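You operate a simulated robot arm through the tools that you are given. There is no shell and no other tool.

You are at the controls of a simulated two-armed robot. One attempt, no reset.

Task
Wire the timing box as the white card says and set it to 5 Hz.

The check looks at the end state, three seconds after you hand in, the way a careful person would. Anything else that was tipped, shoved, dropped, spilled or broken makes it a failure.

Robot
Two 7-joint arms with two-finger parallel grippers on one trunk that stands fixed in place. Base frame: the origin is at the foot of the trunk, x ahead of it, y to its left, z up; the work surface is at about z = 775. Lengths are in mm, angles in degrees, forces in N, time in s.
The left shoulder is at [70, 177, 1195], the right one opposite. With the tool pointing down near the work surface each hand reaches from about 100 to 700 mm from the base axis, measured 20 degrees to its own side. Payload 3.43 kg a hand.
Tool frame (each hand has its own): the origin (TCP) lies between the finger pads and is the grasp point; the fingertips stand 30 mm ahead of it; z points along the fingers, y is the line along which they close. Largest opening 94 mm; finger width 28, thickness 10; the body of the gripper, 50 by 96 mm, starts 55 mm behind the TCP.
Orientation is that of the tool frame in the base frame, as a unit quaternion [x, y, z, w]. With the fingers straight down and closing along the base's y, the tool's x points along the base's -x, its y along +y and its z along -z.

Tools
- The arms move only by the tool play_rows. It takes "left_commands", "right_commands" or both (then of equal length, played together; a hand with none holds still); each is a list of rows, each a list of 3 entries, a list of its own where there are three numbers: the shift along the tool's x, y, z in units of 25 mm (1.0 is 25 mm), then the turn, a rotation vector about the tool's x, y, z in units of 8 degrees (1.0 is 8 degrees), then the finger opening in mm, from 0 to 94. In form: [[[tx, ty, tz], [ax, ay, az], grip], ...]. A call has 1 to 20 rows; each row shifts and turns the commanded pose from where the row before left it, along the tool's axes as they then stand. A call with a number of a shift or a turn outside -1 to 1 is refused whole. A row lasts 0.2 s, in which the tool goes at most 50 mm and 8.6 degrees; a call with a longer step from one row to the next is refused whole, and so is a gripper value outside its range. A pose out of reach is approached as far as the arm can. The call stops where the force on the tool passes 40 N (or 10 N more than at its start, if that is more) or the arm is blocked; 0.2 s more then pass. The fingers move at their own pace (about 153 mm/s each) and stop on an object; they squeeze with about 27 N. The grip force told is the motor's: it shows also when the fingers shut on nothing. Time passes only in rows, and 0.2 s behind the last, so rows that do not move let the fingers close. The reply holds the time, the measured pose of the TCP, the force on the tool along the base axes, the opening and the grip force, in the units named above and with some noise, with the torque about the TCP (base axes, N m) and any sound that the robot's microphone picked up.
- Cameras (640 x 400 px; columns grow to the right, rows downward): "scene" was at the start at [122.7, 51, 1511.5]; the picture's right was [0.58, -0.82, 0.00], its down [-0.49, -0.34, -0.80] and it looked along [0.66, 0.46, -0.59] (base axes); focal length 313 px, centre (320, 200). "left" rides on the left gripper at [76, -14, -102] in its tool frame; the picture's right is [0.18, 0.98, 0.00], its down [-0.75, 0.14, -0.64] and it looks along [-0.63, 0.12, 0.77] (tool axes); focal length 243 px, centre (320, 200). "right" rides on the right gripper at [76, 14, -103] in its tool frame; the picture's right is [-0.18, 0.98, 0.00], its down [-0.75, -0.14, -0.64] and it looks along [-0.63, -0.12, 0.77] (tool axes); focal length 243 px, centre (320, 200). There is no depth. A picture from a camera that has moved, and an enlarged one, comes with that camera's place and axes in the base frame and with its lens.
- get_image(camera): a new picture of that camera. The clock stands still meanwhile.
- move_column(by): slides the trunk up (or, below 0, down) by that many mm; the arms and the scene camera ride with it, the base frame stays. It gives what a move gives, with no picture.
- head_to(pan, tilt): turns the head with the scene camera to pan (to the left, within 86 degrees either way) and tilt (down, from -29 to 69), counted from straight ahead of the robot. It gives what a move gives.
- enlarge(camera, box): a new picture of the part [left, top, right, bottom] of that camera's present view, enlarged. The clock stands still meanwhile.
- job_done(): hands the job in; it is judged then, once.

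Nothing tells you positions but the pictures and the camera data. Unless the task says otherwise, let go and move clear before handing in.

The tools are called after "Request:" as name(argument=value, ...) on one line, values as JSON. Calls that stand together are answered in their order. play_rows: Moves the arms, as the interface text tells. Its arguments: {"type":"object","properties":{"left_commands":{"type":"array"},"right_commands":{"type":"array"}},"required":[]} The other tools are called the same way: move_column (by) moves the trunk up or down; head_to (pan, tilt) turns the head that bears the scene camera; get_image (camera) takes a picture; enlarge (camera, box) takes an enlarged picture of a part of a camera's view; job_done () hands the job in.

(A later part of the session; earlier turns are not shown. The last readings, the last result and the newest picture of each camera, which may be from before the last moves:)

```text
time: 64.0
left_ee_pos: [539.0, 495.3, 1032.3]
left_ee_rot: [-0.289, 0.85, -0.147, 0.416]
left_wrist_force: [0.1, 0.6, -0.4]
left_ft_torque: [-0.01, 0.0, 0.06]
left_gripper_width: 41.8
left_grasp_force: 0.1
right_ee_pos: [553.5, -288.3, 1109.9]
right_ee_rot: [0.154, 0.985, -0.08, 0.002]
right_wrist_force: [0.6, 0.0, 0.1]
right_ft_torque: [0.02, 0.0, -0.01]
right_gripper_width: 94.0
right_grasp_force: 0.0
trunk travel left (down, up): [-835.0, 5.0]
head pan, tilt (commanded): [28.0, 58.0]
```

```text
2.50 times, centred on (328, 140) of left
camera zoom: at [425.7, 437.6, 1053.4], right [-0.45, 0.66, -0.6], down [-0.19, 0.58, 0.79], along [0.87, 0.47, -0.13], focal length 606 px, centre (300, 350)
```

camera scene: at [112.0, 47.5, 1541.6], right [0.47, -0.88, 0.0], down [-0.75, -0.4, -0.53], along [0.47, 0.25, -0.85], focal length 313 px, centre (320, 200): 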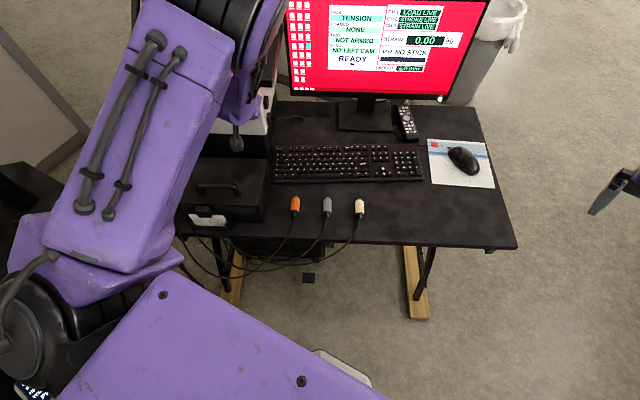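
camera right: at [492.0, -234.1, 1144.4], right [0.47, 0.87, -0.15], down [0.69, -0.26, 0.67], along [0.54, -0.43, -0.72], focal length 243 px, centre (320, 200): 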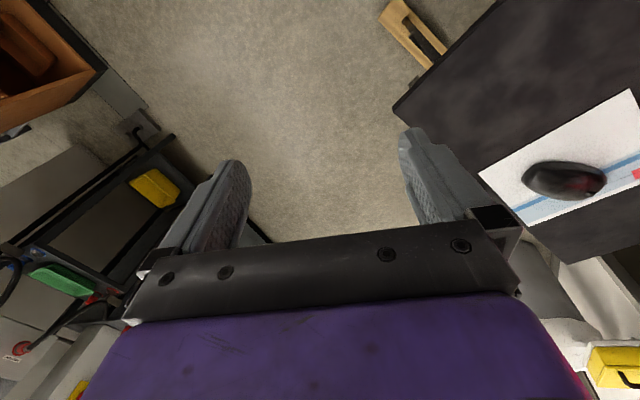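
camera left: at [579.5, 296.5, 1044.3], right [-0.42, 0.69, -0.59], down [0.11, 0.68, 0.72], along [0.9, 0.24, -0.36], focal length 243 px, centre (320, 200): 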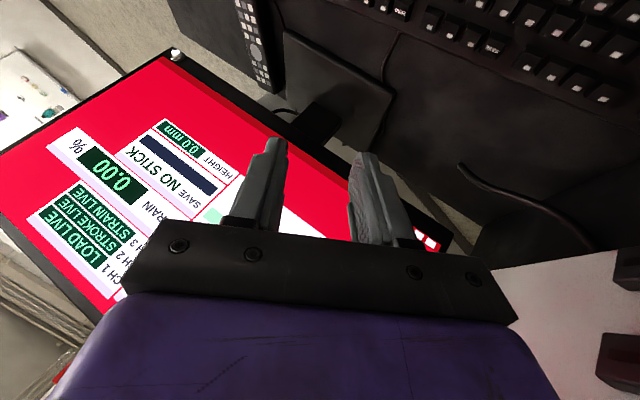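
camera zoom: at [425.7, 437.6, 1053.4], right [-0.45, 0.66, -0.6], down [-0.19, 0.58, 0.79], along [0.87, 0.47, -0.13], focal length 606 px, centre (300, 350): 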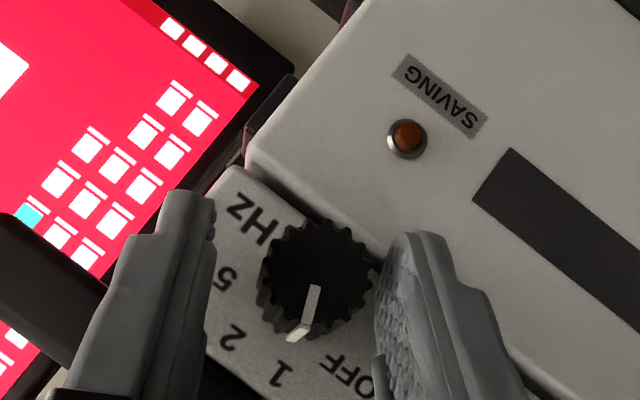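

Request:
play_rows(left_commands=[[[0, 0.14, 0], [0, 0, 0], 42], [[0, 0, 0], [0, 0, 0], 15], [[0, 0, 0], [0, 0, 0], 15], [[0, 0, 0], [0, 0, 0], 15], [[0, -0.066, 0], [-0.656, 0, 0.668], 15], [[0, -0.066, 0], [-0.656, 0, 0.668], 15], [[0, -0.066, 0], [-0.656, 0, 0.668], 15]])

Request:
play_rows(left_commands=[[[0, -0.066, 0], [-0.656, 0, 0.668], 15], [[0, -0.066, 0], [-0.656, 0, 0.668], 15], [[0, -0.066, 0], [-0.656, 0, 0.668], 15]])

Request:
enlarge(camera="left", box=[200, 60, 456, 220])

```text
time: 65.6
left_ee_pos: [540.7, 493.8, 1031.3]
left_ee_rot: [-0.222, 0.894, 0.033, 0.388]
left_wrist_force: [2.7, -3.4, 2.2]
left_ft_torque: [-0.34, 0.56, 0.73]
left_gripper_width: 24.8
left_grasp_force: 44.6
right_ee_pos: [554.9, -288.8, 1108.6]
right_ee_rot: [0.154, 0.985, -0.08, 0.0]
right_wrist_force: [-0.7, 0.5, -0.6]
right_ft_torque: [0.02, 0.04, 0.01]
right_gripper_width: 94.2
right_grasp_force: 0.0
trunk travel left (down, up): [-835.0, 5.0]
head pan, tilt (commanded): [28.0, 58.0]
```

```text
time: 66.4
left_ee_pos: [542.5, 489.2, 1031.8]
left_ee_rot: [-0.147, 0.903, 0.207, 0.347]
left_wrist_force: [2.7, -1.2, -1.4]
left_ft_torque: [0.18, -0.43, 0.86]
left_gripper_width: 24.3
left_grasp_force: 45.2
right_ee_pos: [554.5, -289.3, 1108.7]
right_ee_rot: [0.154, 0.985, -0.081, 0.001]
right_wrist_force: [0.2, -0.2, -0.5]
right_ft_torque: [-0.01, -0.01, -0.01]
right_gripper_width: 94.1
right_grasp_force: 0.1
trunk travel left (down, up): [-835.0, 5.0]
head pan, tilt (commanded): [28.0, 58.0]
```

```text
2.50 times, centred on (328, 140) of left
camera zoom: at [434.6, 418.7, 1044.5], right [-0.53, 0.83, 0.14], down [0.12, -0.09, 0.99], along [0.84, 0.54, -0.05], focal length 606 px, centre (300, 350)
```

zoom: 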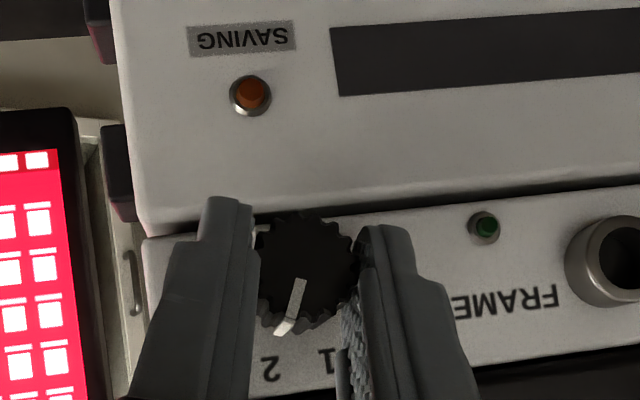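

Pointer at 2. Once more: open, roll back, grip, and turn to 5.

Request:
play_rows(left_commands=[[[0, 0, 0], [0, 0, 0], 42], [[0, 0, 0], [0, 0, 0], 42], [[0, 0.066, 0], [0.656, 0, -0.668], 42], [[0, 0.066, 0], [0.656, 0, -0.668], 42], [[0, 0.066, 0], [0.656, 0, -0.668], 42], [[0, 0.066, 0], [0.656, 0, -0.668], 42], [[0, 0.066, 0], [0.656, 0, -0.668], 42], [[0, 0.066, 0], [0.656, 0, -0.668], 42], [[0, 0, 0], [0, 0, 0], 42]])

Request:
enlarge(camera="left", box=[200, 60, 456, 220])

```text
time: 68.4
left_ee_pos: [536.6, 497.2, 1031.2]
left_ee_rot: [-0.289, 0.85, -0.147, 0.416]
left_wrist_force: [0.1, -0.3, 0.2]
left_ft_torque: [0.03, 0.0, 0.0]
left_gripper_width: 42.0
left_grasp_force: 0.1
right_ee_pos: [552.9, -288.3, 1110.0]
right_ee_rot: [0.154, 0.985, -0.081, 0.001]
right_wrist_force: [0.1, 0.0, -0.4]
right_ft_torque: [0.0, 0.01, -0.01]
right_gripper_width: 94.1
right_grasp_force: 0.0
trunk travel left (down, up): [-835.0, 5.0]
head pan, tilt (commanded): [28.0, 58.0]
```

```text
2.50 times, centred on (328, 140) of left
camera zoom: at [423.6, 440.7, 1053.0], right [-0.45, 0.66, -0.6], down [-0.19, 0.58, 0.79], along [0.87, 0.47, -0.13], focal length 606 px, centre (300, 350)
```

zoom: 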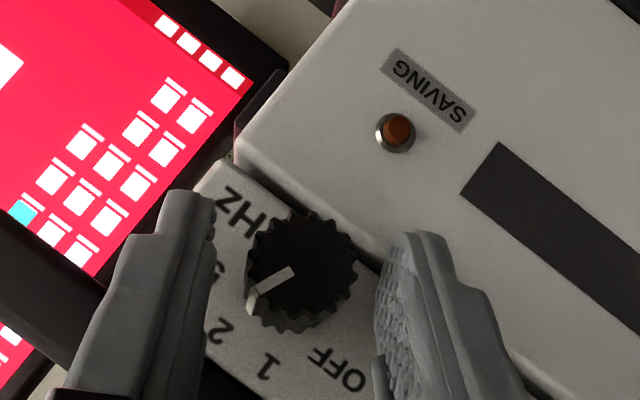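

Request:
play_rows(left_commands=[[[0, 0, 0], [0, 0, 0], 15], [[0, 0, 0], [0, 0, 0], 15], [[0, 0, 0], [0, 0, 0], 15], [[0, -0.066, 0], [-0.656, 0, 0.668], 15], [[0, -0.066, 0], [-0.656, 0, 0.668], 15], [[0, -0.066, 0], [-0.656, 0, 0.668], 15]])

Request:
play_rows(left_commands=[[[0, -0.066, 0], [-0.656, 0, 0.668], 15], [[0, -0.066, 0], [-0.656, 0, 0.668], 15], [[0, -0.066, 0], [-0.656, 0, 0.668], 15], [[0, 0, 0], [0, 0, 0], 42], [[0, 0, 0], [0, 0, 0], 42], [[0, 0.066, 0], [0.656, 0, -0.668], 46], [[0, 0.066, 0], [0.656, 0, -0.668], 46]])

Request:
enlarge(camera="left", box=[200, 60, 456, 220])

Request:
get_image(camera="scene")

```text
time: 69.8
left_ee_pos: [538.7, 494.4, 1033.3]
left_ee_rot: [-0.221, 0.894, 0.032, 0.388]
left_wrist_force: [-2.3, -6.3, -9.6]
left_ft_torque: [-0.2, 0.38, 0.82]
left_gripper_width: 24.4
left_grasp_force: 44.7
right_ee_pos: [554.2, -290.0, 1108.9]
right_ee_rot: [0.154, 0.985, -0.081, 0.001]
right_wrist_force: [1.1, -1.0, -0.1]
right_ft_torque: [0.01, 0.02, 0.0]
right_gripper_width: 93.7
right_grasp_force: 0.0
trunk travel left (down, up): [-835.0, 5.0]
head pan, tilt (commanded): [28.0, 58.0]
```

```text
time: 71.4
left_ee_pos: [538.7, 493.4, 1033.6]
left_ee_rot: [-0.198, 0.901, 0.087, 0.377]
left_wrist_force: [0.2, 0.2, -0.2]
left_ft_torque: [-0.04, 0.02, -0.02]
left_gripper_width: 45.7
left_grasp_force: 0.1
right_ee_pos: [551.8, -285.3, 1110.5]
right_ee_rot: [0.154, 0.985, -0.083, 0.002]
right_wrist_force: [0.3, -0.3, 0.4]
right_ft_torque: [-0.03, -0.02, -0.04]
right_gripper_width: 94.3
right_grasp_force: 0.1
trunk travel left (down, up): [-835.0, 5.0]
head pan, tilt (commanded): [28.0, 58.0]
```

```text
2.50 times, centred on (328, 140) of left
camera zoom: at [429.3, 427.6, 1050.7], right [-0.53, 0.84, -0.12], down [0.01, 0.15, 0.99], along [0.85, 0.53, -0.09], focal length 606 px, centre (300, 350)
```

zoom: 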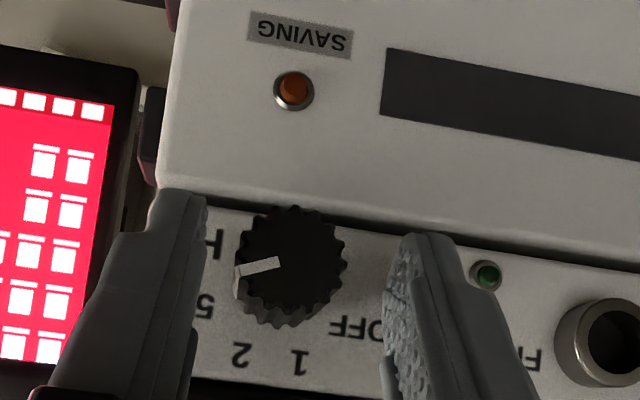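

```text
taken
camera scene: at [110.7, 48.1, 1541.8], right [0.47, -0.88, 0.0], down [-0.75, -0.4, -0.53], along [0.47, 0.25, -0.85], focal length 313 px, centre (320, 200)
```

scene: 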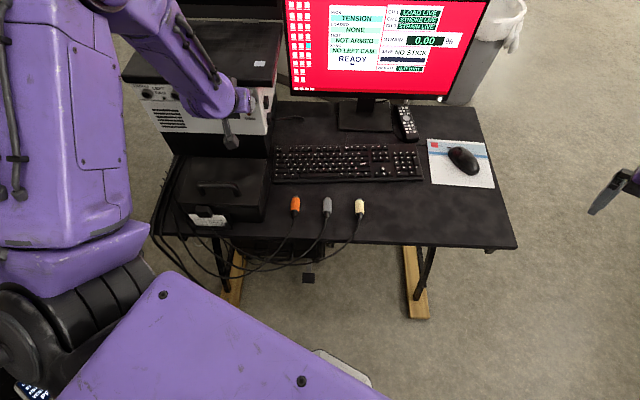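

The knob rests on 5. I back away and then, in small steps, test how far left the hand can go in this same orientation.

Request:
play_rows(left_commands=[[[0, 0, -0.6], [0, 0, 0], 46], [[0, 0, -0.6], [0, 0, 0], 46], [[0, 0, -0.6], [0, 0, 0], 46], [[0, 0, -0.4], [0, 0, 0], 46], [[0, 0.6, 0], [0, 0, 0], 46], [[0, 0.6, 0], [0, 0, 0], 46]])

Request:
play_rows(left_commands=[[[0, 0.6, 0], [0, 0, 0], 46], [[0, 0.6, 0], [0, 0, 0], 46]])

Request:
get_image(camera="scene")

```text
time: 72.8
left_ee_pos: [490.2, 501.6, 1072.0]
left_ee_rot: [-0.196, 0.901, 0.088, 0.377]
left_wrist_force: [-0.6, -1.3, -0.5]
left_ft_torque: [-0.02, 0.01, -0.05]
left_gripper_width: 45.9
left_grasp_force: 0.0
right_ee_pos: [553.1, -287.6, 1111.0]
right_ee_rot: [0.155, 0.985, -0.082, 0.001]
right_wrist_force: [0.8, 1.3, 0.1]
right_ft_torque: [-0.02, -0.01, -0.02]
right_gripper_width: 93.8
right_grasp_force: 0.0
trunk travel left (down, up): [-835.0, 5.0]
head pan, tilt (commanded): [28.0, 58.0]
```

```text
time: 73.4
left_ee_pos: [477.8, 529.3, 1072.6]
left_ee_rot: [-0.197, 0.901, 0.088, 0.376]
left_wrist_force: [-0.2, 0.3, 0.4]
left_ft_torque: [-0.03, -0.02, -0.02]
left_gripper_width: 46.1
left_grasp_force: 0.1
right_ee_pos: [551.5, -287.5, 1111.1]
right_ee_rot: [0.155, 0.984, -0.082, 0.002]
right_wrist_force: [-0.3, 0.4, 0.1]
right_ft_torque: [-0.01, 0.01, 0.0]
right_gripper_width: 93.9
right_grasp_force: 0.0
trunk travel left (down, up): [-835.0, 5.0]
head pan, tilt (commanded): [28.0, 58.0]
```

```text
taken
camera scene: at [111.5, 46.5, 1541.8], right [0.47, -0.88, 0.0], down [-0.75, -0.4, -0.53], along [0.47, 0.25, -0.85], focal length 313 px, centre (320, 200)
```

scene: 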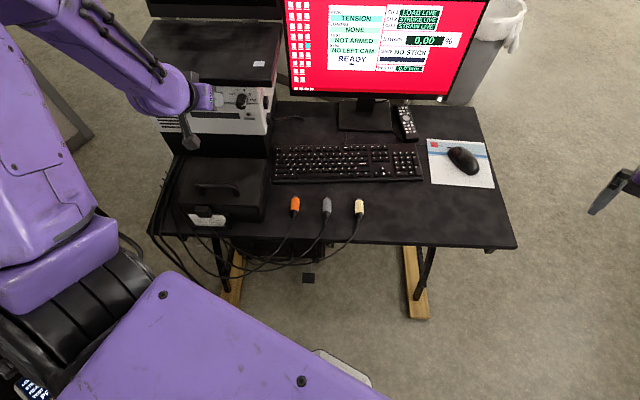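

No complaint so far. Continuing left in short calls.

Request:
play_rows(left_commands=[[[0, 0.6, 0], [0, 0, 0], 46], [[0, 0.6, 0], [0, 0, 0], 46]])

Request:
play_rows(left_commands=[[[0, 0.6, 0], [0, 0, 0], 46], [[0, 0.6, 0], [0, 0, 0], 46]])

```text
time: 74.0
left_ee_pos: [466.9, 558.0, 1072.6]
left_ee_rot: [-0.197, 0.901, 0.088, 0.377]
left_wrist_force: [0.4, -0.5, -0.2]
left_ft_torque: [-0.01, 0.01, 0.03]
left_gripper_width: 46.0
left_grasp_force: 0.1
right_ee_pos: [551.3, -286.9, 1109.6]
right_ee_rot: [0.155, 0.985, -0.081, 0.001]
right_wrist_force: [-0.6, 0.1, -0.1]
right_ft_torque: [-0.01, -0.01, -0.02]
right_gripper_width: 94.2
right_grasp_force: 0.1
trunk travel left (down, up): [-835.0, 5.0]
head pan, tilt (commanded): [28.0, 58.0]
```

```text
time: 74.6
left_ee_pos: [453.7, 586.4, 1072.0]
left_ee_rot: [-0.198, 0.901, 0.089, 0.377]
left_wrist_force: [0.7, 0.2, 0.2]
left_ft_torque: [0.0, 0.0, 0.02]
left_gripper_width: 45.9
left_grasp_force: 0.0
right_ee_pos: [551.1, -285.4, 1111.7]
right_ee_rot: [0.155, 0.985, -0.081, 0.002]
right_wrist_force: [0.0, 0.0, -0.5]
right_ft_torque: [0.0, -0.01, 0.0]
right_gripper_width: 94.0
right_grasp_force: 0.1
trunk travel left (down, up): [-835.0, 5.0]
head pan, tilt (commanded): [28.0, 58.0]
```

Request:
play_rows(left_commands=[[[0, 0.6, 0], [0, 0, 0], 46], [[0, 0.6, 0], [0, 0, 0], 46]])

Request:
play_rows(left_commands=[[[0, 0.5, 0], [0, 0, 0], 46]])

Request:
get_image(camera="scene")

```text
time: 75.2
left_ee_pos: [440.6, 612.7, 1073.2]
left_ee_rot: [-0.198, 0.901, 0.088, 0.377]
left_wrist_force: [-1.0, -0.3, 0.7]
left_ft_torque: [-0.05, -0.01, -0.01]
left_gripper_width: 46.1
left_grasp_force: 0.0
right_ee_pos: [552.5, -286.7, 1112.5]
right_ee_rot: [0.155, 0.985, -0.082, 0.002]
right_wrist_force: [0.5, 0.6, -0.1]
right_ft_torque: [-0.01, 0.01, 0.02]
right_gripper_width: 93.8
right_grasp_force: 0.1
trunk travel left (down, up): [-835.0, 5.0]
head pan, tilt (commanded): [28.0, 58.0]
```

```text
time: 75.6
left_ee_pos: [437.7, 624.5, 1074.3]
left_ee_rot: [-0.197, 0.901, 0.089, 0.377]
left_wrist_force: [0.5, -0.3, 0.6]
left_ft_torque: [0.01, 0.02, -0.02]
left_gripper_width: 46.1
left_grasp_force: 0.0
right_ee_pos: [552.6, -288.4, 1110.1]
right_ee_rot: [0.155, 0.985, -0.081, 0.003]
right_wrist_force: [-1.3, 0.2, -0.4]
right_ft_torque: [-0.03, -0.03, 0.01]
right_gripper_width: 94.1
right_grasp_force: 0.2
trunk travel left (down, up): [-835.0, 5.0]
head pan, tilt (commanded): [28.0, 58.0]
```

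```text
taken
camera scene: at [112.0, 45.2, 1541.7], right [0.47, -0.88, 0.0], down [-0.75, -0.4, -0.53], along [0.47, 0.25, -0.85], focal length 313 px, centre (320, 200)
```

scene: 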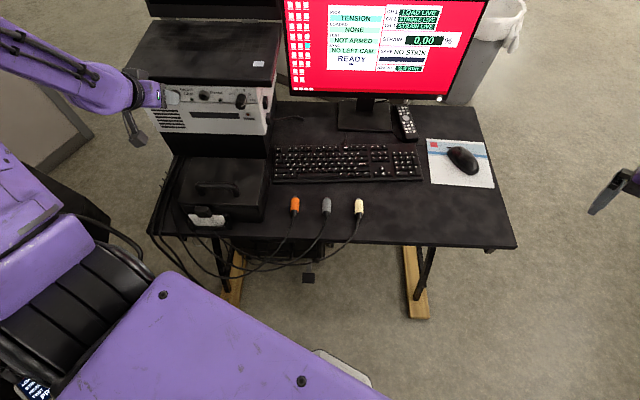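

RIGHT is reachable. Two more cautious stretches toward LEFT.

Request:
play_rows(left_commands=[[[0, 0.5, 0], [0, 0, 0], 46], [[0, 0.5, 0], [0, 0, 0], 46]])

Request:
play_rows(left_commands=[[[0, 0.5, 0], [0, 0, 0], 46]])

Request:
play_rows(left_commands=[[[0, 0.5, 0], [0, 0, 0], 46]])

```text
time: 76.2
left_ee_pos: [425.1, 646.9, 1075.1]
left_ee_rot: [-0.197, 0.901, 0.089, 0.376]
left_wrist_force: [0.0, 0.0, -0.6]
left_ft_torque: [-0.01, 0.0, -0.01]
left_gripper_width: 46.1
left_grasp_force: 0.1
right_ee_pos: [552.3, -287.1, 1110.7]
right_ee_rot: [0.155, 0.985, -0.081, 0.002]
right_wrist_force: [-0.8, 1.2, -0.2]
right_ft_torque: [-0.01, 0.03, 0.01]
right_gripper_width: 94.1
right_grasp_force: 0.2
trunk travel left (down, up): [-835.0, 5.0]
head pan, tilt (commanded): [28.0, 58.0]
```

```text
time: 76.6
left_ee_pos: [419.7, 658.0, 1074.1]
left_ee_rot: [-0.197, 0.901, 0.089, 0.377]
left_wrist_force: [-0.7, 0.0, -0.1]
left_ft_torque: [0.02, -0.03, -0.03]
left_gripper_width: 46.1
left_grasp_force: 0.0
right_ee_pos: [553.3, -287.2, 1111.2]
right_ee_rot: [0.154, 0.985, -0.081, 0.002]
right_wrist_force: [-0.2, 0.2, -0.7]
right_ft_torque: [0.0, 0.0, 0.03]
right_gripper_width: 94.1
right_grasp_force: 0.0
trunk travel left (down, up): [-835.0, 5.0]
head pan, tilt (commanded): [28.0, 58.0]
```

```text
time: 77.0
left_ee_pos: [414.8, 668.7, 1076.4]
left_ee_rot: [-0.197, 0.901, 0.088, 0.376]
left_wrist_force: [-0.1, 0.0, -0.3]
left_ft_torque: [-0.04, 0.02, 0.02]
left_gripper_width: 46.0
left_grasp_force: 0.1
right_ee_pos: [552.2, -288.1, 1111.0]
right_ee_rot: [0.154, 0.985, -0.081, 0.002]
right_wrist_force: [-0.7, 0.1, 0.4]
right_ft_torque: [-0.01, 0.0, -0.02]
right_gripper_width: 93.9
right_grasp_force: 0.0
trunk travel left (down, up): [-835.0, 5.0]
head pan, tilt (commanded): [28.0, 58.0]
```

Request:
play_rows(left_commands=[[[0, 0.5, 0], [0, 0, 0], 46]])

Request:
play_rows(left_commands=[[[0, 0.5, 0], [0, 0, 0], 46]])

Request:
get_image(camera="left")

Request:
head_to(pan=50, tilt=50)

Request:
get_image(camera="scene")

```text
time: 77.4
left_ee_pos: [409.1, 679.7, 1076.1]
left_ee_rot: [-0.197, 0.901, 0.089, 0.376]
left_wrist_force: [0.0, 0.0, -0.4]
left_ft_torque: [-0.01, 0.02, -0.01]
left_gripper_width: 45.9
left_grasp_force: 0.0
right_ee_pos: [553.0, -288.4, 1109.4]
right_ee_rot: [0.155, 0.985, -0.081, 0.001]
right_wrist_force: [0.3, 0.0, 0.4]
right_ft_torque: [-0.02, 0.0, 0.0]
right_gripper_width: 93.9
right_grasp_force: 0.0
trunk travel left (down, up): [-835.0, 5.0]
head pan, tilt (commanded): [28.0, 58.0]
```

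```text
time: 77.8
left_ee_pos: [404.4, 691.3, 1075.9]
left_ee_rot: [-0.197, 0.901, 0.089, 0.376]
left_wrist_force: [0.0, 0.3, 0.3]
left_ft_torque: [0.0, 0.01, 0.0]
left_gripper_width: 46.1
left_grasp_force: 0.0
right_ee_pos: [553.6, -287.6, 1110.1]
right_ee_rot: [0.154, 0.985, -0.081, 0.002]
right_wrist_force: [-0.1, -0.3, 0.2]
right_ft_torque: [0.02, -0.03, 0.01]
right_gripper_width: 94.1
right_grasp_force: 0.1
trunk travel left (down, up): [-835.0, 5.0]
head pan, tilt (commanded): [28.0, 58.0]
```

```text
taken
camera left: at [295.1, 625.6, 1092.7], right [-0.53, 0.84, -0.12], down [0.01, 0.15, 0.99], along [0.85, 0.53, -0.09], focal length 243 px, centre (320, 200)
```

left: 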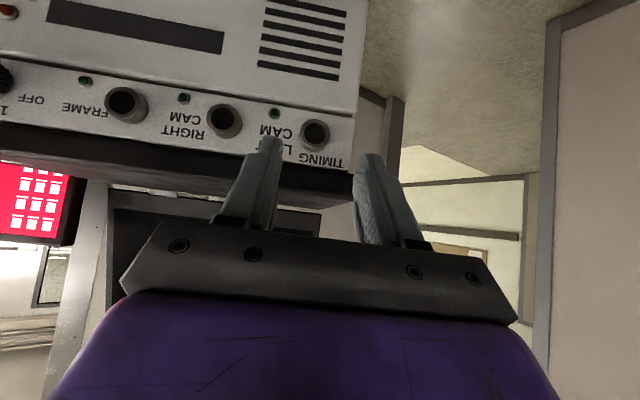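

```text
time: 78.7
left_ee_pos: [404.5, 690.8, 1073.9]
left_ee_rot: [-0.197, 0.901, 0.089, 0.377]
left_wrist_force: [-0.9, -0.1, 0.1]
left_ft_torque: [-0.02, 0.0, 0.01]
left_gripper_width: 46.0
left_grasp_force: 0.0
right_ee_pos: [552.9, -288.7, 1109.6]
right_ee_rot: [0.154, 0.985, -0.082, 0.001]
right_wrist_force: [0.0, 0.4, -0.8]
right_ft_torque: [0.0, -0.02, 0.01]
right_gripper_width: 94.2
right_grasp_force: 0.1
trunk travel left (down, up): [-835.0, 5.0]
head pan, tilt (commanded): [50.0, 50.0]
```

```text
taken
camera scene: at [100.9, 71.3, 1551.9], right [0.77, -0.64, 0.0], down [-0.49, -0.59, -0.64], along [0.41, 0.49, -0.77], focal length 313 px, centre (320, 200)
```

scene: 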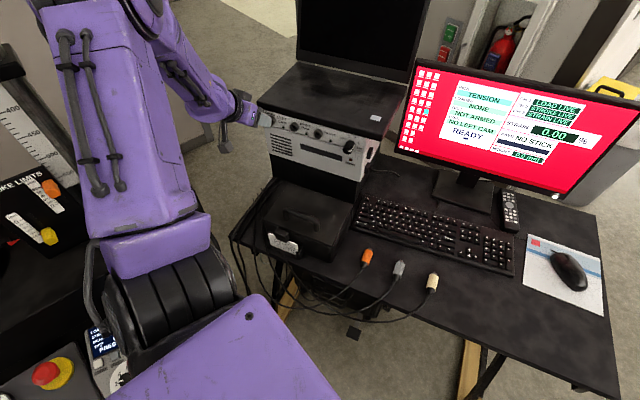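

LEFT is reachable too with the trunk raised. I measure the LEFT jack from here for later alignment.

Request:
enlarge(camera="left", box=[270, 105, 366, 165])

Request:
enlarge(camera="left", box=[90, 70, 250, 170])

Request:
enlarge(camera="scene", box=[200, 90, 380, 202])

```text
6.67 times, centred on (318, 135) of left
camera zoom: at [295.3, 625.1, 1092.9], right [-0.53, 0.84, -0.12], down [0.01, 0.15, 0.99], along [0.85, 0.53, -0.09], focal length 1618 px, centre (333, 633)
```

zoom: 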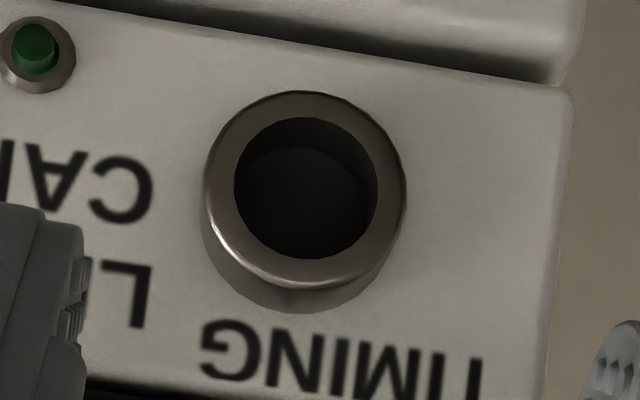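

```text
4.00 times, centred on (170, 120) of left
camera zoom: at [295.3, 625.1, 1092.9], right [-0.53, 0.84, -0.12], down [0.01, 0.15, 0.99], along [0.85, 0.53, -0.09], focal length 970 px, centre (920, 520)
```

zoom: 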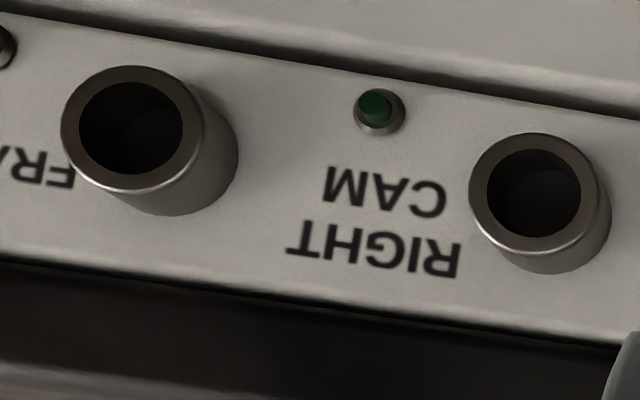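

```text
3.56 times, centred on (290, 146) of scene
camera zoom: at [100.9, 71.3, 1551.9], right [0.77, -0.64, 0.0], down [-0.49, -0.59, -0.64], along [0.41, 0.49, -0.77], focal length 1114 px, centre (427, 392)
```

zoom: 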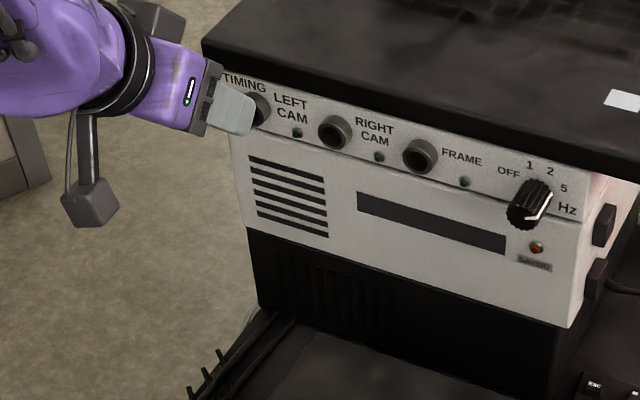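

All three jacks are reachable in this one orientation. Now I retrace to the right and go down over the orange plug, keeping the wrist away from the shoulder on the way.

Request:
play_rows(left_commands=[[[0, -0.96, 0], [0, 0, 0], 60], [[0, -0.96, 0], [0, 0, 0], 60], [[0, -0.96, 0], [0, 0, 0], 60], [[0, -0.96, 0], [0, 0, 0], 60], [[0, -0.96, 0], [0, 0, 0], 60], [[0, -0.96, 0], [0, 0, 0], 60], [[0, -0.96, 0], [0, 0, 0], 60], [[0, -0.96, 0], [0, 0, 0], 60]])

Request:
play_rows(left_commands=[[[0, -0.96, 0], [0, 0, 0], 60], [[0, -0.96, 0], [0, 0, 0], 60], [[0, -0.96, 0], [0, 0, 0], 60], [[0, -0.96, 0], [0, 0, 0], 60], [[0, -0.96, 0], [0, 0, 0], 60], [[0, -0.96, 0], [0, 0, 0], 60], [[0, -0.96, 0], [0, 0, 0], 60]])

Request:
head_to(pan=28, tilt=58)

Request:
get_image(camera="scene")

```text
time: 80.5
left_ee_pos: [485.1, 515.4, 1073.3]
left_ee_rot: [-0.198, 0.901, 0.089, 0.375]
left_wrist_force: [0.7, -0.7, -0.5]
left_ft_torque: [0.03, 0.02, 0.04]
left_gripper_width: 60.1
left_grasp_force: 0.1
right_ee_pos: [553.6, -289.1, 1110.2]
right_ee_rot: [0.154, 0.985, -0.08, 0.001]
right_wrist_force: [0.1, 0.5, -0.4]
right_ft_torque: [-0.01, -0.02, -0.01]
right_gripper_width: 94.0
right_grasp_force: 0.0
trunk travel left (down, up): [-835.0, 5.0]
head pan, tilt (commanded): [50.0, 50.0]
```

```text
time: 82.0
left_ee_pos: [556.3, 364.2, 1072.2]
left_ee_rot: [-0.197, 0.901, 0.088, 0.376]
left_wrist_force: [0.4, 0.2, 0.3]
left_ft_torque: [-0.01, -0.03, 0.0]
left_gripper_width: 59.9
left_grasp_force: 0.0
right_ee_pos: [552.9, -288.7, 1110.4]
right_ee_rot: [0.155, 0.985, -0.08, 0.001]
right_wrist_force: [-0.2, -0.4, 0.4]
right_ft_torque: [0.01, 0.01, 0.0]
right_gripper_width: 93.8
right_grasp_force: 0.1
trunk travel left (down, up): [-835.0, 5.0]
head pan, tilt (commanded): [50.0, 50.0]
```

```text
time: 82.9
left_ee_pos: [555.1, 366.6, 1072.3]
left_ee_rot: [-0.197, 0.901, 0.089, 0.376]
left_wrist_force: [-0.8, 0.4, -0.4]
left_ft_torque: [-0.03, 0.0, 0.01]
left_gripper_width: 59.7
left_grasp_force: 0.0
right_ee_pos: [552.6, -288.0, 1110.7]
right_ee_rot: [0.155, 0.985, -0.082, 0.001]
right_wrist_force: [0.2, -0.7, -0.2]
right_ft_torque: [-0.01, 0.0, -0.01]
right_gripper_width: 94.0
right_grasp_force: 0.1
trunk travel left (down, up): [-835.0, 5.0]
head pan, tilt (commanded): [28.0, 58.0]
```

```text
taken
camera scene: at [112.1, 44.9, 1541.8], right [0.47, -0.88, 0.0], down [-0.75, -0.4, -0.53], along [0.47, 0.25, -0.85], focal length 313 px, centre (320, 200)
```

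scene: 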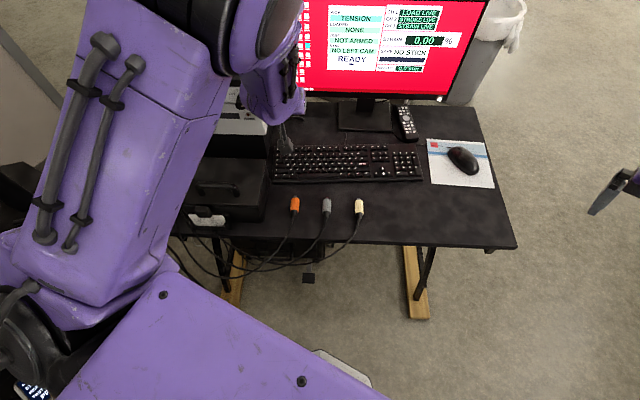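

Now down toward the orange plug, in two stages.

Request:
play_rows(left_commands=[[[0.727, -0.036, 0.478], [0, 0, 0], 60], [[0.727, -0.036, 0.478], [0, 0, 0], 60], [[0.727, -0.036, 0.478], [0, 0, 0], 60], [[0.727, -0.036, 0.478], [0, 0, 0], 60]])

Request:
play_rows(left_commands=[[[0.727, -0.036, 0.478], [0, 0, 0], 60], [[0.727, -0.036, 0.478], [0, 0, 0], 60], [[0.727, -0.036, 0.478], [0, 0, 0], 60], [[0.727, -0.036, 0.478], [0, 0, 0], 60], [[0.727, -0.036, 0.478], [0, 0, 0], 60]])

Request:
get_image(camera="left")

Request:
get_image(camera="scene")

```text
time: 83.9
left_ee_pos: [543.0, 353.9, 984.7]
left_ee_rot: [-0.197, 0.901, 0.089, 0.376]
left_wrist_force: [0.3, -0.5, -0.6]
left_ft_torque: [0.0, 0.01, -0.03]
left_gripper_width: 60.0
left_grasp_force: 0.1
right_ee_pos: [552.9, -286.8, 1109.2]
right_ee_rot: [0.155, 0.985, -0.081, 0.001]
right_wrist_force: [-0.5, -0.8, 0.6]
right_ft_torque: [-0.02, 0.01, 0.01]
right_gripper_width: 93.8
right_grasp_force: 0.1
trunk travel left (down, up): [-835.0, 5.0]
head pan, tilt (commanded): [28.0, 58.0]
```

```text
time: 85.1
left_ee_pos: [525.8, 340.9, 878.1]
left_ee_rot: [-0.197, 0.901, 0.088, 0.376]
left_wrist_force: [0.2, 0.3, -0.5]
left_ft_torque: [0.0, -0.05, -0.01]
left_gripper_width: 59.8
left_grasp_force: 0.0
right_ee_pos: [553.5, -287.4, 1109.7]
right_ee_rot: [0.154, 0.985, -0.082, 0.001]
right_wrist_force: [0.6, 0.8, 0.3]
right_ft_torque: [0.01, -0.03, 0.0]
right_gripper_width: 94.1
right_grasp_force: 0.1
trunk travel left (down, up): [-835.0, 5.0]
head pan, tilt (commanded): [28.0, 58.0]
```

```text
taken
camera left: at [416.9, 275.8, 894.9], right [-0.53, 0.84, -0.12], down [0.01, 0.15, 0.99], along [0.85, 0.53, -0.09], focal length 243 px, centre (320, 200)
```

left: 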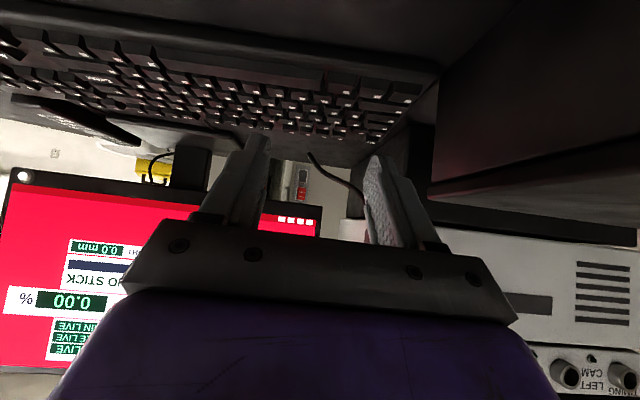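

```text
taken
camera scene: at [113.0, 44.9, 1541.7], right [0.47, -0.88, 0.0], down [-0.75, -0.4, -0.53], along [0.47, 0.25, -0.85], focal length 313 px, centre (320, 200)
```

scene: 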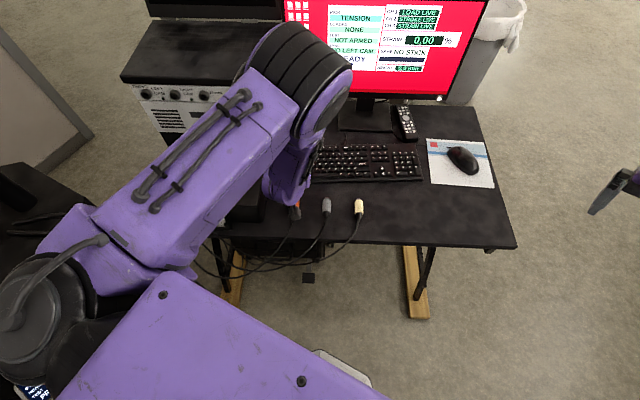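

Over the desk without trouble. I slide back above the plug, then check from the head camera before descending.

Request:
play_rows(left_commands=[[[0.693, 0.016, -0.553], [0, 0, 0], 60], [[0.693, 0.016, -0.553], [0, 0, 0], 60], [[0.693, 0.016, -0.553], [0, 0, 0], 60], [[0, 0, 0], [0, 0, 0], 60]])

Request:
head_to(pan=20, tilt=60)

Request:
get_image(camera="scene")

Request:
get_image(camera="left")

```text
time: 86.1
left_ee_pos: [464.7, 314.3, 872.2]
left_ee_rot: [-0.198, 0.9, 0.089, 0.377]
left_wrist_force: [-0.4, 0.6, -0.5]
left_ft_torque: [-0.01, -0.01, -0.01]
left_gripper_width: 59.9
left_grasp_force: 0.1
right_ee_pos: [551.7, -287.9, 1110.7]
right_ee_rot: [0.154, 0.985, -0.081, 0.001]
right_wrist_force: [0.1, -0.2, -1.0]
right_ft_torque: [0.0, -0.04, 0.03]
right_gripper_width: 94.3
right_grasp_force: 0.1
trunk travel left (down, up): [-835.0, 5.0]
head pan, tilt (commanded): [28.0, 58.0]
```

```text
time: 86.8
left_ee_pos: [465.9, 315.3, 870.9]
left_ee_rot: [-0.198, 0.901, 0.089, 0.377]
left_wrist_force: [0.8, 0.4, 0.1]
left_ft_torque: [-0.01, -0.01, 0.02]
left_gripper_width: 59.7
left_grasp_force: 0.1
right_ee_pos: [553.6, -287.1, 1110.8]
right_ee_rot: [0.154, 0.985, -0.081, 0.001]
right_wrist_force: [-0.8, -0.1, 0.4]
right_ft_torque: [0.01, 0.04, 0.03]
right_gripper_width: 94.0
right_grasp_force: 0.0
trunk travel left (down, up): [-835.0, 5.0]
head pan, tilt (commanded): [20.0, 60.0]
```

```text
taken
camera scene: at [114.2, 35.1, 1539.4], right [0.34, -0.94, 0.0], down [-0.81, -0.3, -0.5], along [0.47, 0.17, -0.87], focal length 313 px, centre (320, 200)
```

scene: 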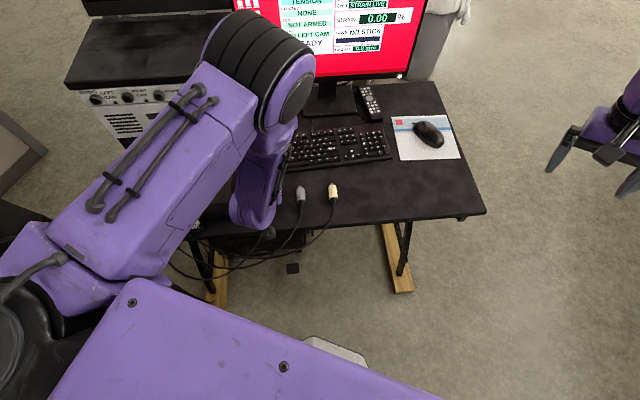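

```text
taken
camera left: at [355.9, 248.9, 888.5], right [-0.53, 0.84, -0.12], down [0.01, 0.15, 0.99], along [0.85, 0.53, -0.09], focal length 243 px, centre (320, 200)
```

left: 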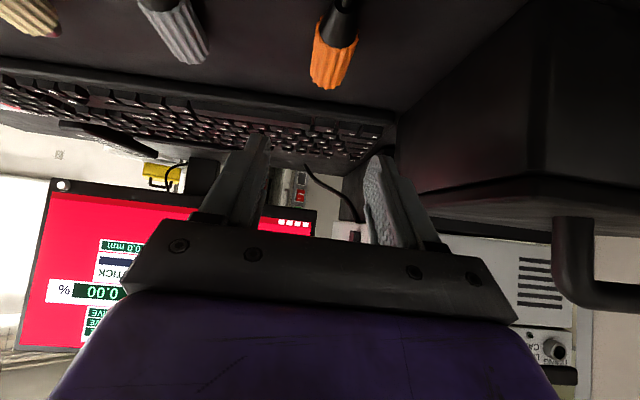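

The wrist camera shows the orange plug straight below the fingers, centred in l. I descend astride it.

Request:
play_rows(left_commands=[[[0.453, 0, 0.445], [0, 0, 0], 60], [[0.453, 0, 0.445], [0, 0, 0], 60], [[0.453, 0, 0.445], [0, 0, 0], 60], [[0, 0, 0], [0, 0, 0], 60]])

Request:
get_image(camera="left")

```text
time: 87.8
left_ee_pos: [463.3, 315.7, 824.6]
left_ee_rot: [-0.198, 0.9, 0.09, 0.377]
left_wrist_force: [-0.3, 0.7, 0.1]
left_ft_torque: [0.0, 0.01, 0.02]
left_gripper_width: 60.0
left_grasp_force: 0.1
right_ee_pos: [552.3, -287.9, 1110.5]
right_ee_rot: [0.155, 0.985, -0.081, 0.001]
right_wrist_force: [0.1, -0.5, -0.6]
right_ft_torque: [0.02, 0.01, 0.0]
right_gripper_width: 94.0
right_grasp_force: 0.1
trunk travel left (down, up): [-835.0, 5.0]
head pan, tilt (commanded): [20.0, 60.0]
```

```text
taken
camera left: at [355.2, 249.6, 841.1], right [-0.53, 0.84, -0.12], down [0.01, 0.15, 0.99], along [0.85, 0.53, -0.09], focal length 243 px, centre (320, 200)
```

left: 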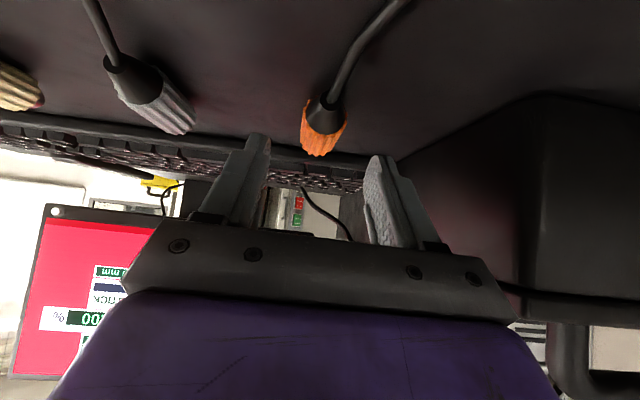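

Centred. The last 16 mm down, then close on the plug.

Request:
play_rows(left_commands=[[[0.235, 0.02, 0.23], [0, 0, 0], 60], [[0.235, 0.02, 0.23], [0, 0, 0], 60], [[0, 0, 0], [0, 0, 0], 60]])

Request:
enlarge(camera="left", box=[220, 70, 420, 195])

```text
time: 88.6
left_ee_pos: [463.9, 317.5, 806.7]
left_ee_rot: [-0.197, 0.901, 0.089, 0.377]
left_wrist_force: [-0.5, 0.5, 0.0]
left_ft_torque: [0.02, -0.03, -0.02]
left_gripper_width: 60.0
left_grasp_force: 0.1
right_ee_pos: [553.0, -287.6, 1110.3]
right_ee_rot: [0.154, 0.985, -0.081, 0.002]
right_wrist_force: [0.0, -0.7, 0.5]
right_ft_torque: [0.02, 0.01, -0.02]
right_gripper_width: 94.1
right_grasp_force: 0.0
trunk travel left (down, up): [-835.0, 5.0]
head pan, tilt (commanded): [20.0, 60.0]
```

```text
3.20 times, centred on (320, 132) of left
camera zoom: at [354.3, 250.9, 823.9], right [-0.53, 0.84, -0.12], down [0.01, 0.15, 0.99], along [0.85, 0.53, -0.08], focal length 776 px, centre (320, 416)
```

zoom: 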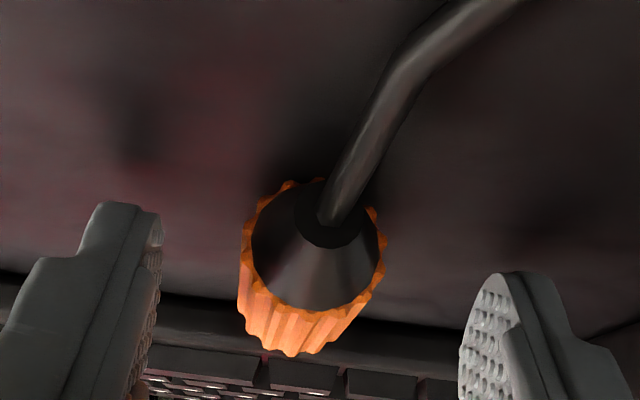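

Request:
play_rows(left_commands=[[[0, 0, 0], [0, 0, 0], 12], [[0, 0, 0], [0, 0, 0], 12], [[0, 0, 0], [0, 0, 0], 12]])

Request:
enlarge(camera="left", box=[220, 70, 420, 195])

```text
time: 89.4
left_ee_pos: [463.8, 317.4, 807.2]
left_ee_rot: [-0.197, 0.901, 0.089, 0.376]
left_wrist_force: [0.1, -0.2, 0.9]
left_ft_torque: [-0.03, -0.01, -0.01]
left_gripper_width: 22.2
left_grasp_force: 27.4
right_ee_pos: [553.4, -287.7, 1110.3]
right_ee_rot: [0.154, 0.985, -0.081, 0.001]
right_wrist_force: [0.1, -0.1, -0.2]
right_ft_torque: [0.01, 0.02, 0.0]
right_gripper_width: 94.2
right_grasp_force: 0.1
trunk travel left (down, up): [-835.0, 5.0]
head pan, tilt (commanded): [20.0, 60.0]
```

```text
3.20 times, centred on (320, 132) of left
camera zoom: at [354.3, 251.0, 824.0], right [-0.53, 0.84, -0.12], down [0.01, 0.15, 0.99], along [0.85, 0.53, -0.09], focal length 776 px, centre (320, 416)
```

zoom: 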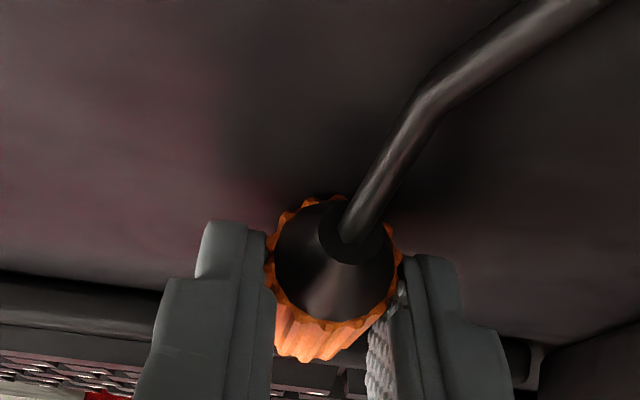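

Held at 22 mm with firm grip. I lift straight up and check the hold.

Request:
play_rows(left_commands=[[[-0.226, 0, -0.222], [0, 0, 0], 12], [[-0.453, 0, -0.445], [0, 0, 0], 12], [[-0.453, 0, -0.445], [0, 0, 0], 12], [[-0.453, 0, -0.445], [0, 0, 0], 12], [[-0.226, 0, -0.222], [0, 0, 0], 12], [[0, 0, 0], [0, 0, 0], 12]])

Request:
enlarge(camera="left", box=[220, 70, 420, 195])

Request:
get_image(camera="scene")

```text
time: 90.8
left_ee_pos: [462.6, 317.1, 870.5]
left_ee_rot: [-0.198, 0.9, 0.09, 0.377]
left_wrist_force: [-0.4, 0.3, -0.6]
left_ft_torque: [-0.05, 0.01, -0.02]
left_gripper_width: 22.1
left_grasp_force: 27.1
right_ee_pos: [553.4, -288.1, 1110.2]
right_ee_rot: [0.154, 0.985, -0.08, 0.002]
right_wrist_force: [-0.6, 0.6, -0.2]
right_ft_torque: [0.03, -0.02, 0.03]
right_gripper_width: 94.0
right_grasp_force: 0.1
trunk travel left (down, up): [-835.0, 5.0]
head pan, tilt (commanded): [20.0, 60.0]
```

```text
3.20 times, centred on (320, 132) of left
camera zoom: at [354.3, 251.0, 887.8], right [-0.53, 0.84, -0.12], down [0.01, 0.15, 0.99], along [0.85, 0.53, -0.09], focal length 776 px, centre (320, 416)
```

zoom: 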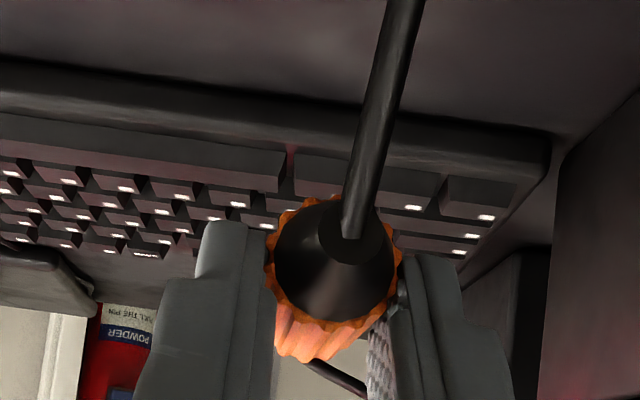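

```text
taken
camera scene: at [114.3, 35.1, 1539.3], right [0.34, -0.94, 0.0], down [-0.81, -0.3, -0.5], along [0.47, 0.17, -0.87], focal length 313 px, centre (320, 200)
```

scene: 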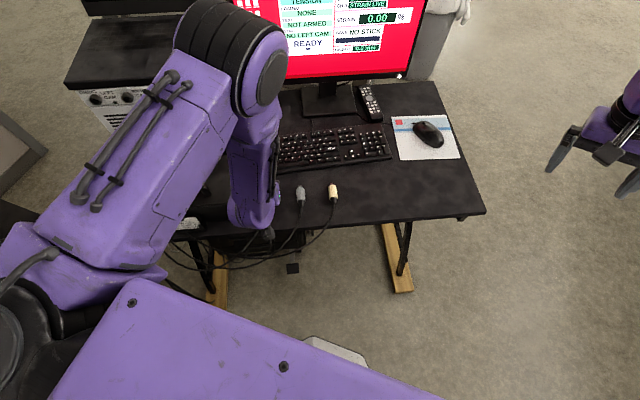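

The plug stays put. Forward and up along the same path I came down.

Request:
play_rows(left_commands=[[[-0.693, 0, 0.553], [0, 0, 0], 12], [[-0.693, 0, 0.553], [0, 0, 0], 12], [[-0.693, 0, 0.553], [0, 0, 0], 12], [[-0.727, 0.036, -0.478], [0, 0, 0], 12], [[-0.727, 0.036, -0.478], [0, 0, 0], 12], [[-0.727, 0.036, -0.478], [0, 0, 0], 12], [[-0.727, 0.036, -0.478], [0, 0, 0], 12]])

Request:
play_rows(left_commands=[[[-0.727, 0.036, -0.478], [0, 0, 0], 12], [[-0.727, 0.036, -0.478], [0, 0, 0], 12], [[-0.727, 0.036, -0.478], [0, 0, 0], 12], [[-0.727, 0.036, -0.478], [0, 0, 0], 12], [[-0.6, 0.036, -0.4], [0, 0, 0], 12]])

Request:
get_image(camera="scene")

Request:
get_image(camera="left")

```text
time: 92.4
left_ee_pos: [536.9, 353.4, 965.1]
left_ee_rot: [-0.197, 0.901, 0.089, 0.376]
left_wrist_force: [0.0, 0.0, -0.4]
left_ft_torque: [0.01, 0.01, -0.01]
left_gripper_width: 22.3
left_grasp_force: 26.9
right_ee_pos: [552.5, -288.0, 1110.2]
right_ee_rot: [0.154, 0.985, -0.08, 0.002]
right_wrist_force: [-0.6, 0.2, 0.2]
right_ft_torque: [0.0, 0.0, 0.04]
right_gripper_width: 94.0
right_grasp_force: 0.2
trunk travel left (down, up): [-835.0, 5.0]
head pan, tilt (commanded): [20.0, 60.0]
```

```text
time: 93.6
left_ee_pos: [553.4, 364.5, 1067.3]
left_ee_rot: [-0.198, 0.901, 0.089, 0.376]
left_wrist_force: [-0.5, -0.3, -0.9]
left_ft_torque: [-0.01, 0.0, 0.01]
left_gripper_width: 22.0
left_grasp_force: 26.8
right_ee_pos: [552.0, -288.0, 1111.0]
right_ee_rot: [0.155, 0.985, -0.08, 0.002]
right_wrist_force: [0.1, 0.3, 0.2]
right_ft_torque: [-0.02, 0.01, 0.03]
right_gripper_width: 93.9
right_grasp_force: 0.0
trunk travel left (down, up): [-835.0, 5.0]
head pan, tilt (commanded): [20.0, 60.0]
```

```text
taken
camera scene: at [113.4, 34.6, 1539.4], right [0.34, -0.94, 0.0], down [-0.81, -0.3, -0.5], along [0.47, 0.17, -0.87], focal length 313 px, centre (320, 200)
```

scene: 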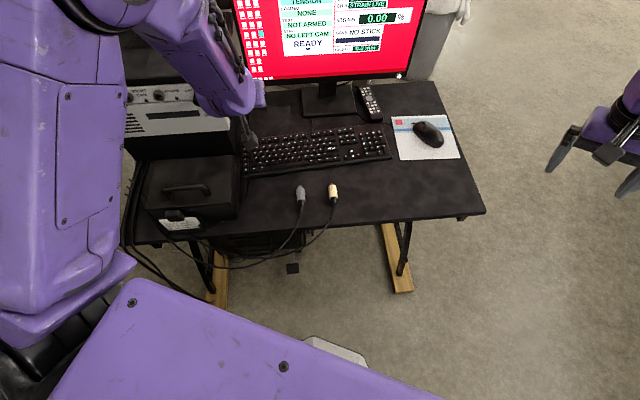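

```text
taken
camera left: at [445.3, 298.9, 1084.4], right [-0.53, 0.84, -0.12], down [0.01, 0.15, 0.99], along [0.85, 0.53, -0.09], focal length 243 px, centre (320, 200)
```

left: 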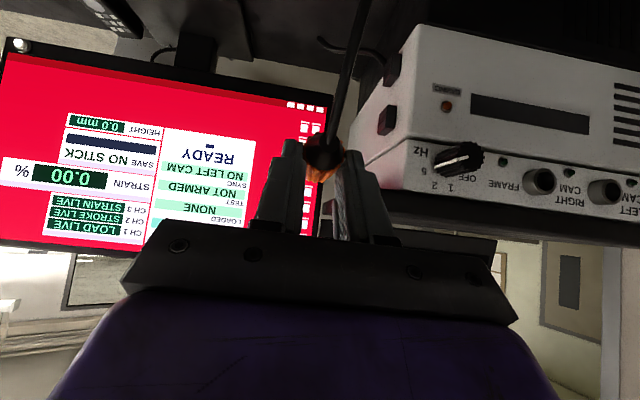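

The plug is carried well. I back off a little to clear the knob and travel left toward the LEFT jack.

Request:
play_rows(left_commands=[[[0.078, 0, -0.82], [0, 0, 0], 12], [[0, 0.9, 0], [0, 0, 0], 12], [[0, 0.9, 0], [0, 0, 0], 12], [[0, 0.9, 0], [0, 0, 0], 12], [[0, 0.9, 0], [0, 0, 0], 12], [[0, 0.9, 0], [0, 0, 0], 12], [[0, 0.9, 0], [0, 0, 0], 12]])

Request:
play_rows(left_commands=[[[0, 0.8, 0], [0, 0, 0], 12], [[0, 0.8, 0], [0, 0, 0], 12], [[0, 0.8, 0], [0, 0, 0], 12], [[0, 0.8, 0], [0, 0, 0], 12]])

Request:
head_to(pan=45, tilt=50)

Request:
get_image(camera="scene")

```text
time: 95.2
left_ee_pos: [482.8, 483.8, 1082.3]
left_ee_rot: [-0.197, 0.901, 0.088, 0.377]
left_wrist_force: [-0.1, 0.4, 0.3]
left_ft_torque: [0.01, -0.03, -0.01]
left_gripper_width: 22.3
left_grasp_force: 26.4
right_ee_pos: [551.4, -287.0, 1111.3]
right_ee_rot: [0.154, 0.985, -0.082, 0.002]
right_wrist_force: [-0.2, -0.2, 0.8]
right_ft_torque: [-0.02, 0.01, -0.03]
right_gripper_width: 93.9
right_grasp_force: 0.0
trunk travel left (down, up): [-835.0, 5.0]
head pan, tilt (commanded): [20.0, 60.0]
```

```text
time: 96.2
left_ee_pos: [448.4, 553.5, 1082.1]
left_ee_rot: [-0.197, 0.901, 0.088, 0.377]
left_wrist_force: [-0.5, -0.6, -0.3]
left_ft_torque: [0.01, -0.01, 0.01]
left_gripper_width: 22.6
left_grasp_force: 27.5
right_ee_pos: [552.6, -285.8, 1110.9]
right_ee_rot: [0.154, 0.985, -0.082, 0.002]
right_wrist_force: [0.4, -1.3, 0.8]
right_ft_torque: [0.01, 0.02, 0.02]
right_gripper_width: 94.0
right_grasp_force: 0.1
trunk travel left (down, up): [-835.0, 5.0]
head pan, tilt (commanded): [20.0, 60.0]
```

```text
time: 97.1
left_ee_pos: [450.9, 552.5, 1082.8]
left_ee_rot: [-0.198, 0.901, 0.089, 0.376]
left_wrist_force: [1.5, 0.1, -0.2]
left_ft_torque: [-0.01, 0.02, -0.01]
left_gripper_width: 22.6
left_grasp_force: 26.0
right_ee_pos: [552.2, -288.9, 1111.0]
right_ee_rot: [0.155, 0.985, -0.081, 0.002]
right_wrist_force: [-0.1, -0.5, -0.1]
right_ft_torque: [0.0, -0.03, 0.0]
right_gripper_width: 94.0
right_grasp_force: 0.0
trunk travel left (down, up): [-835.0, 5.0]
head pan, tilt (commanded): [45.0, 50.0]
```

```text
taken
camera scene: at [106.1, 66.5, 1551.9], right [0.71, -0.71, 0.0], down [-0.54, -0.54, -0.64], along [0.45, 0.45, -0.77], focal length 313 px, centre (320, 200)
```

scene: 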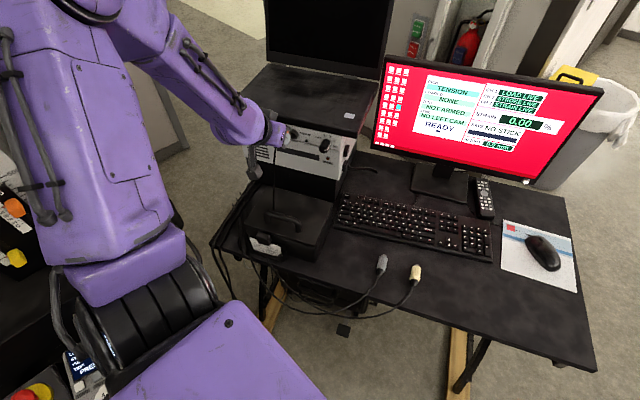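

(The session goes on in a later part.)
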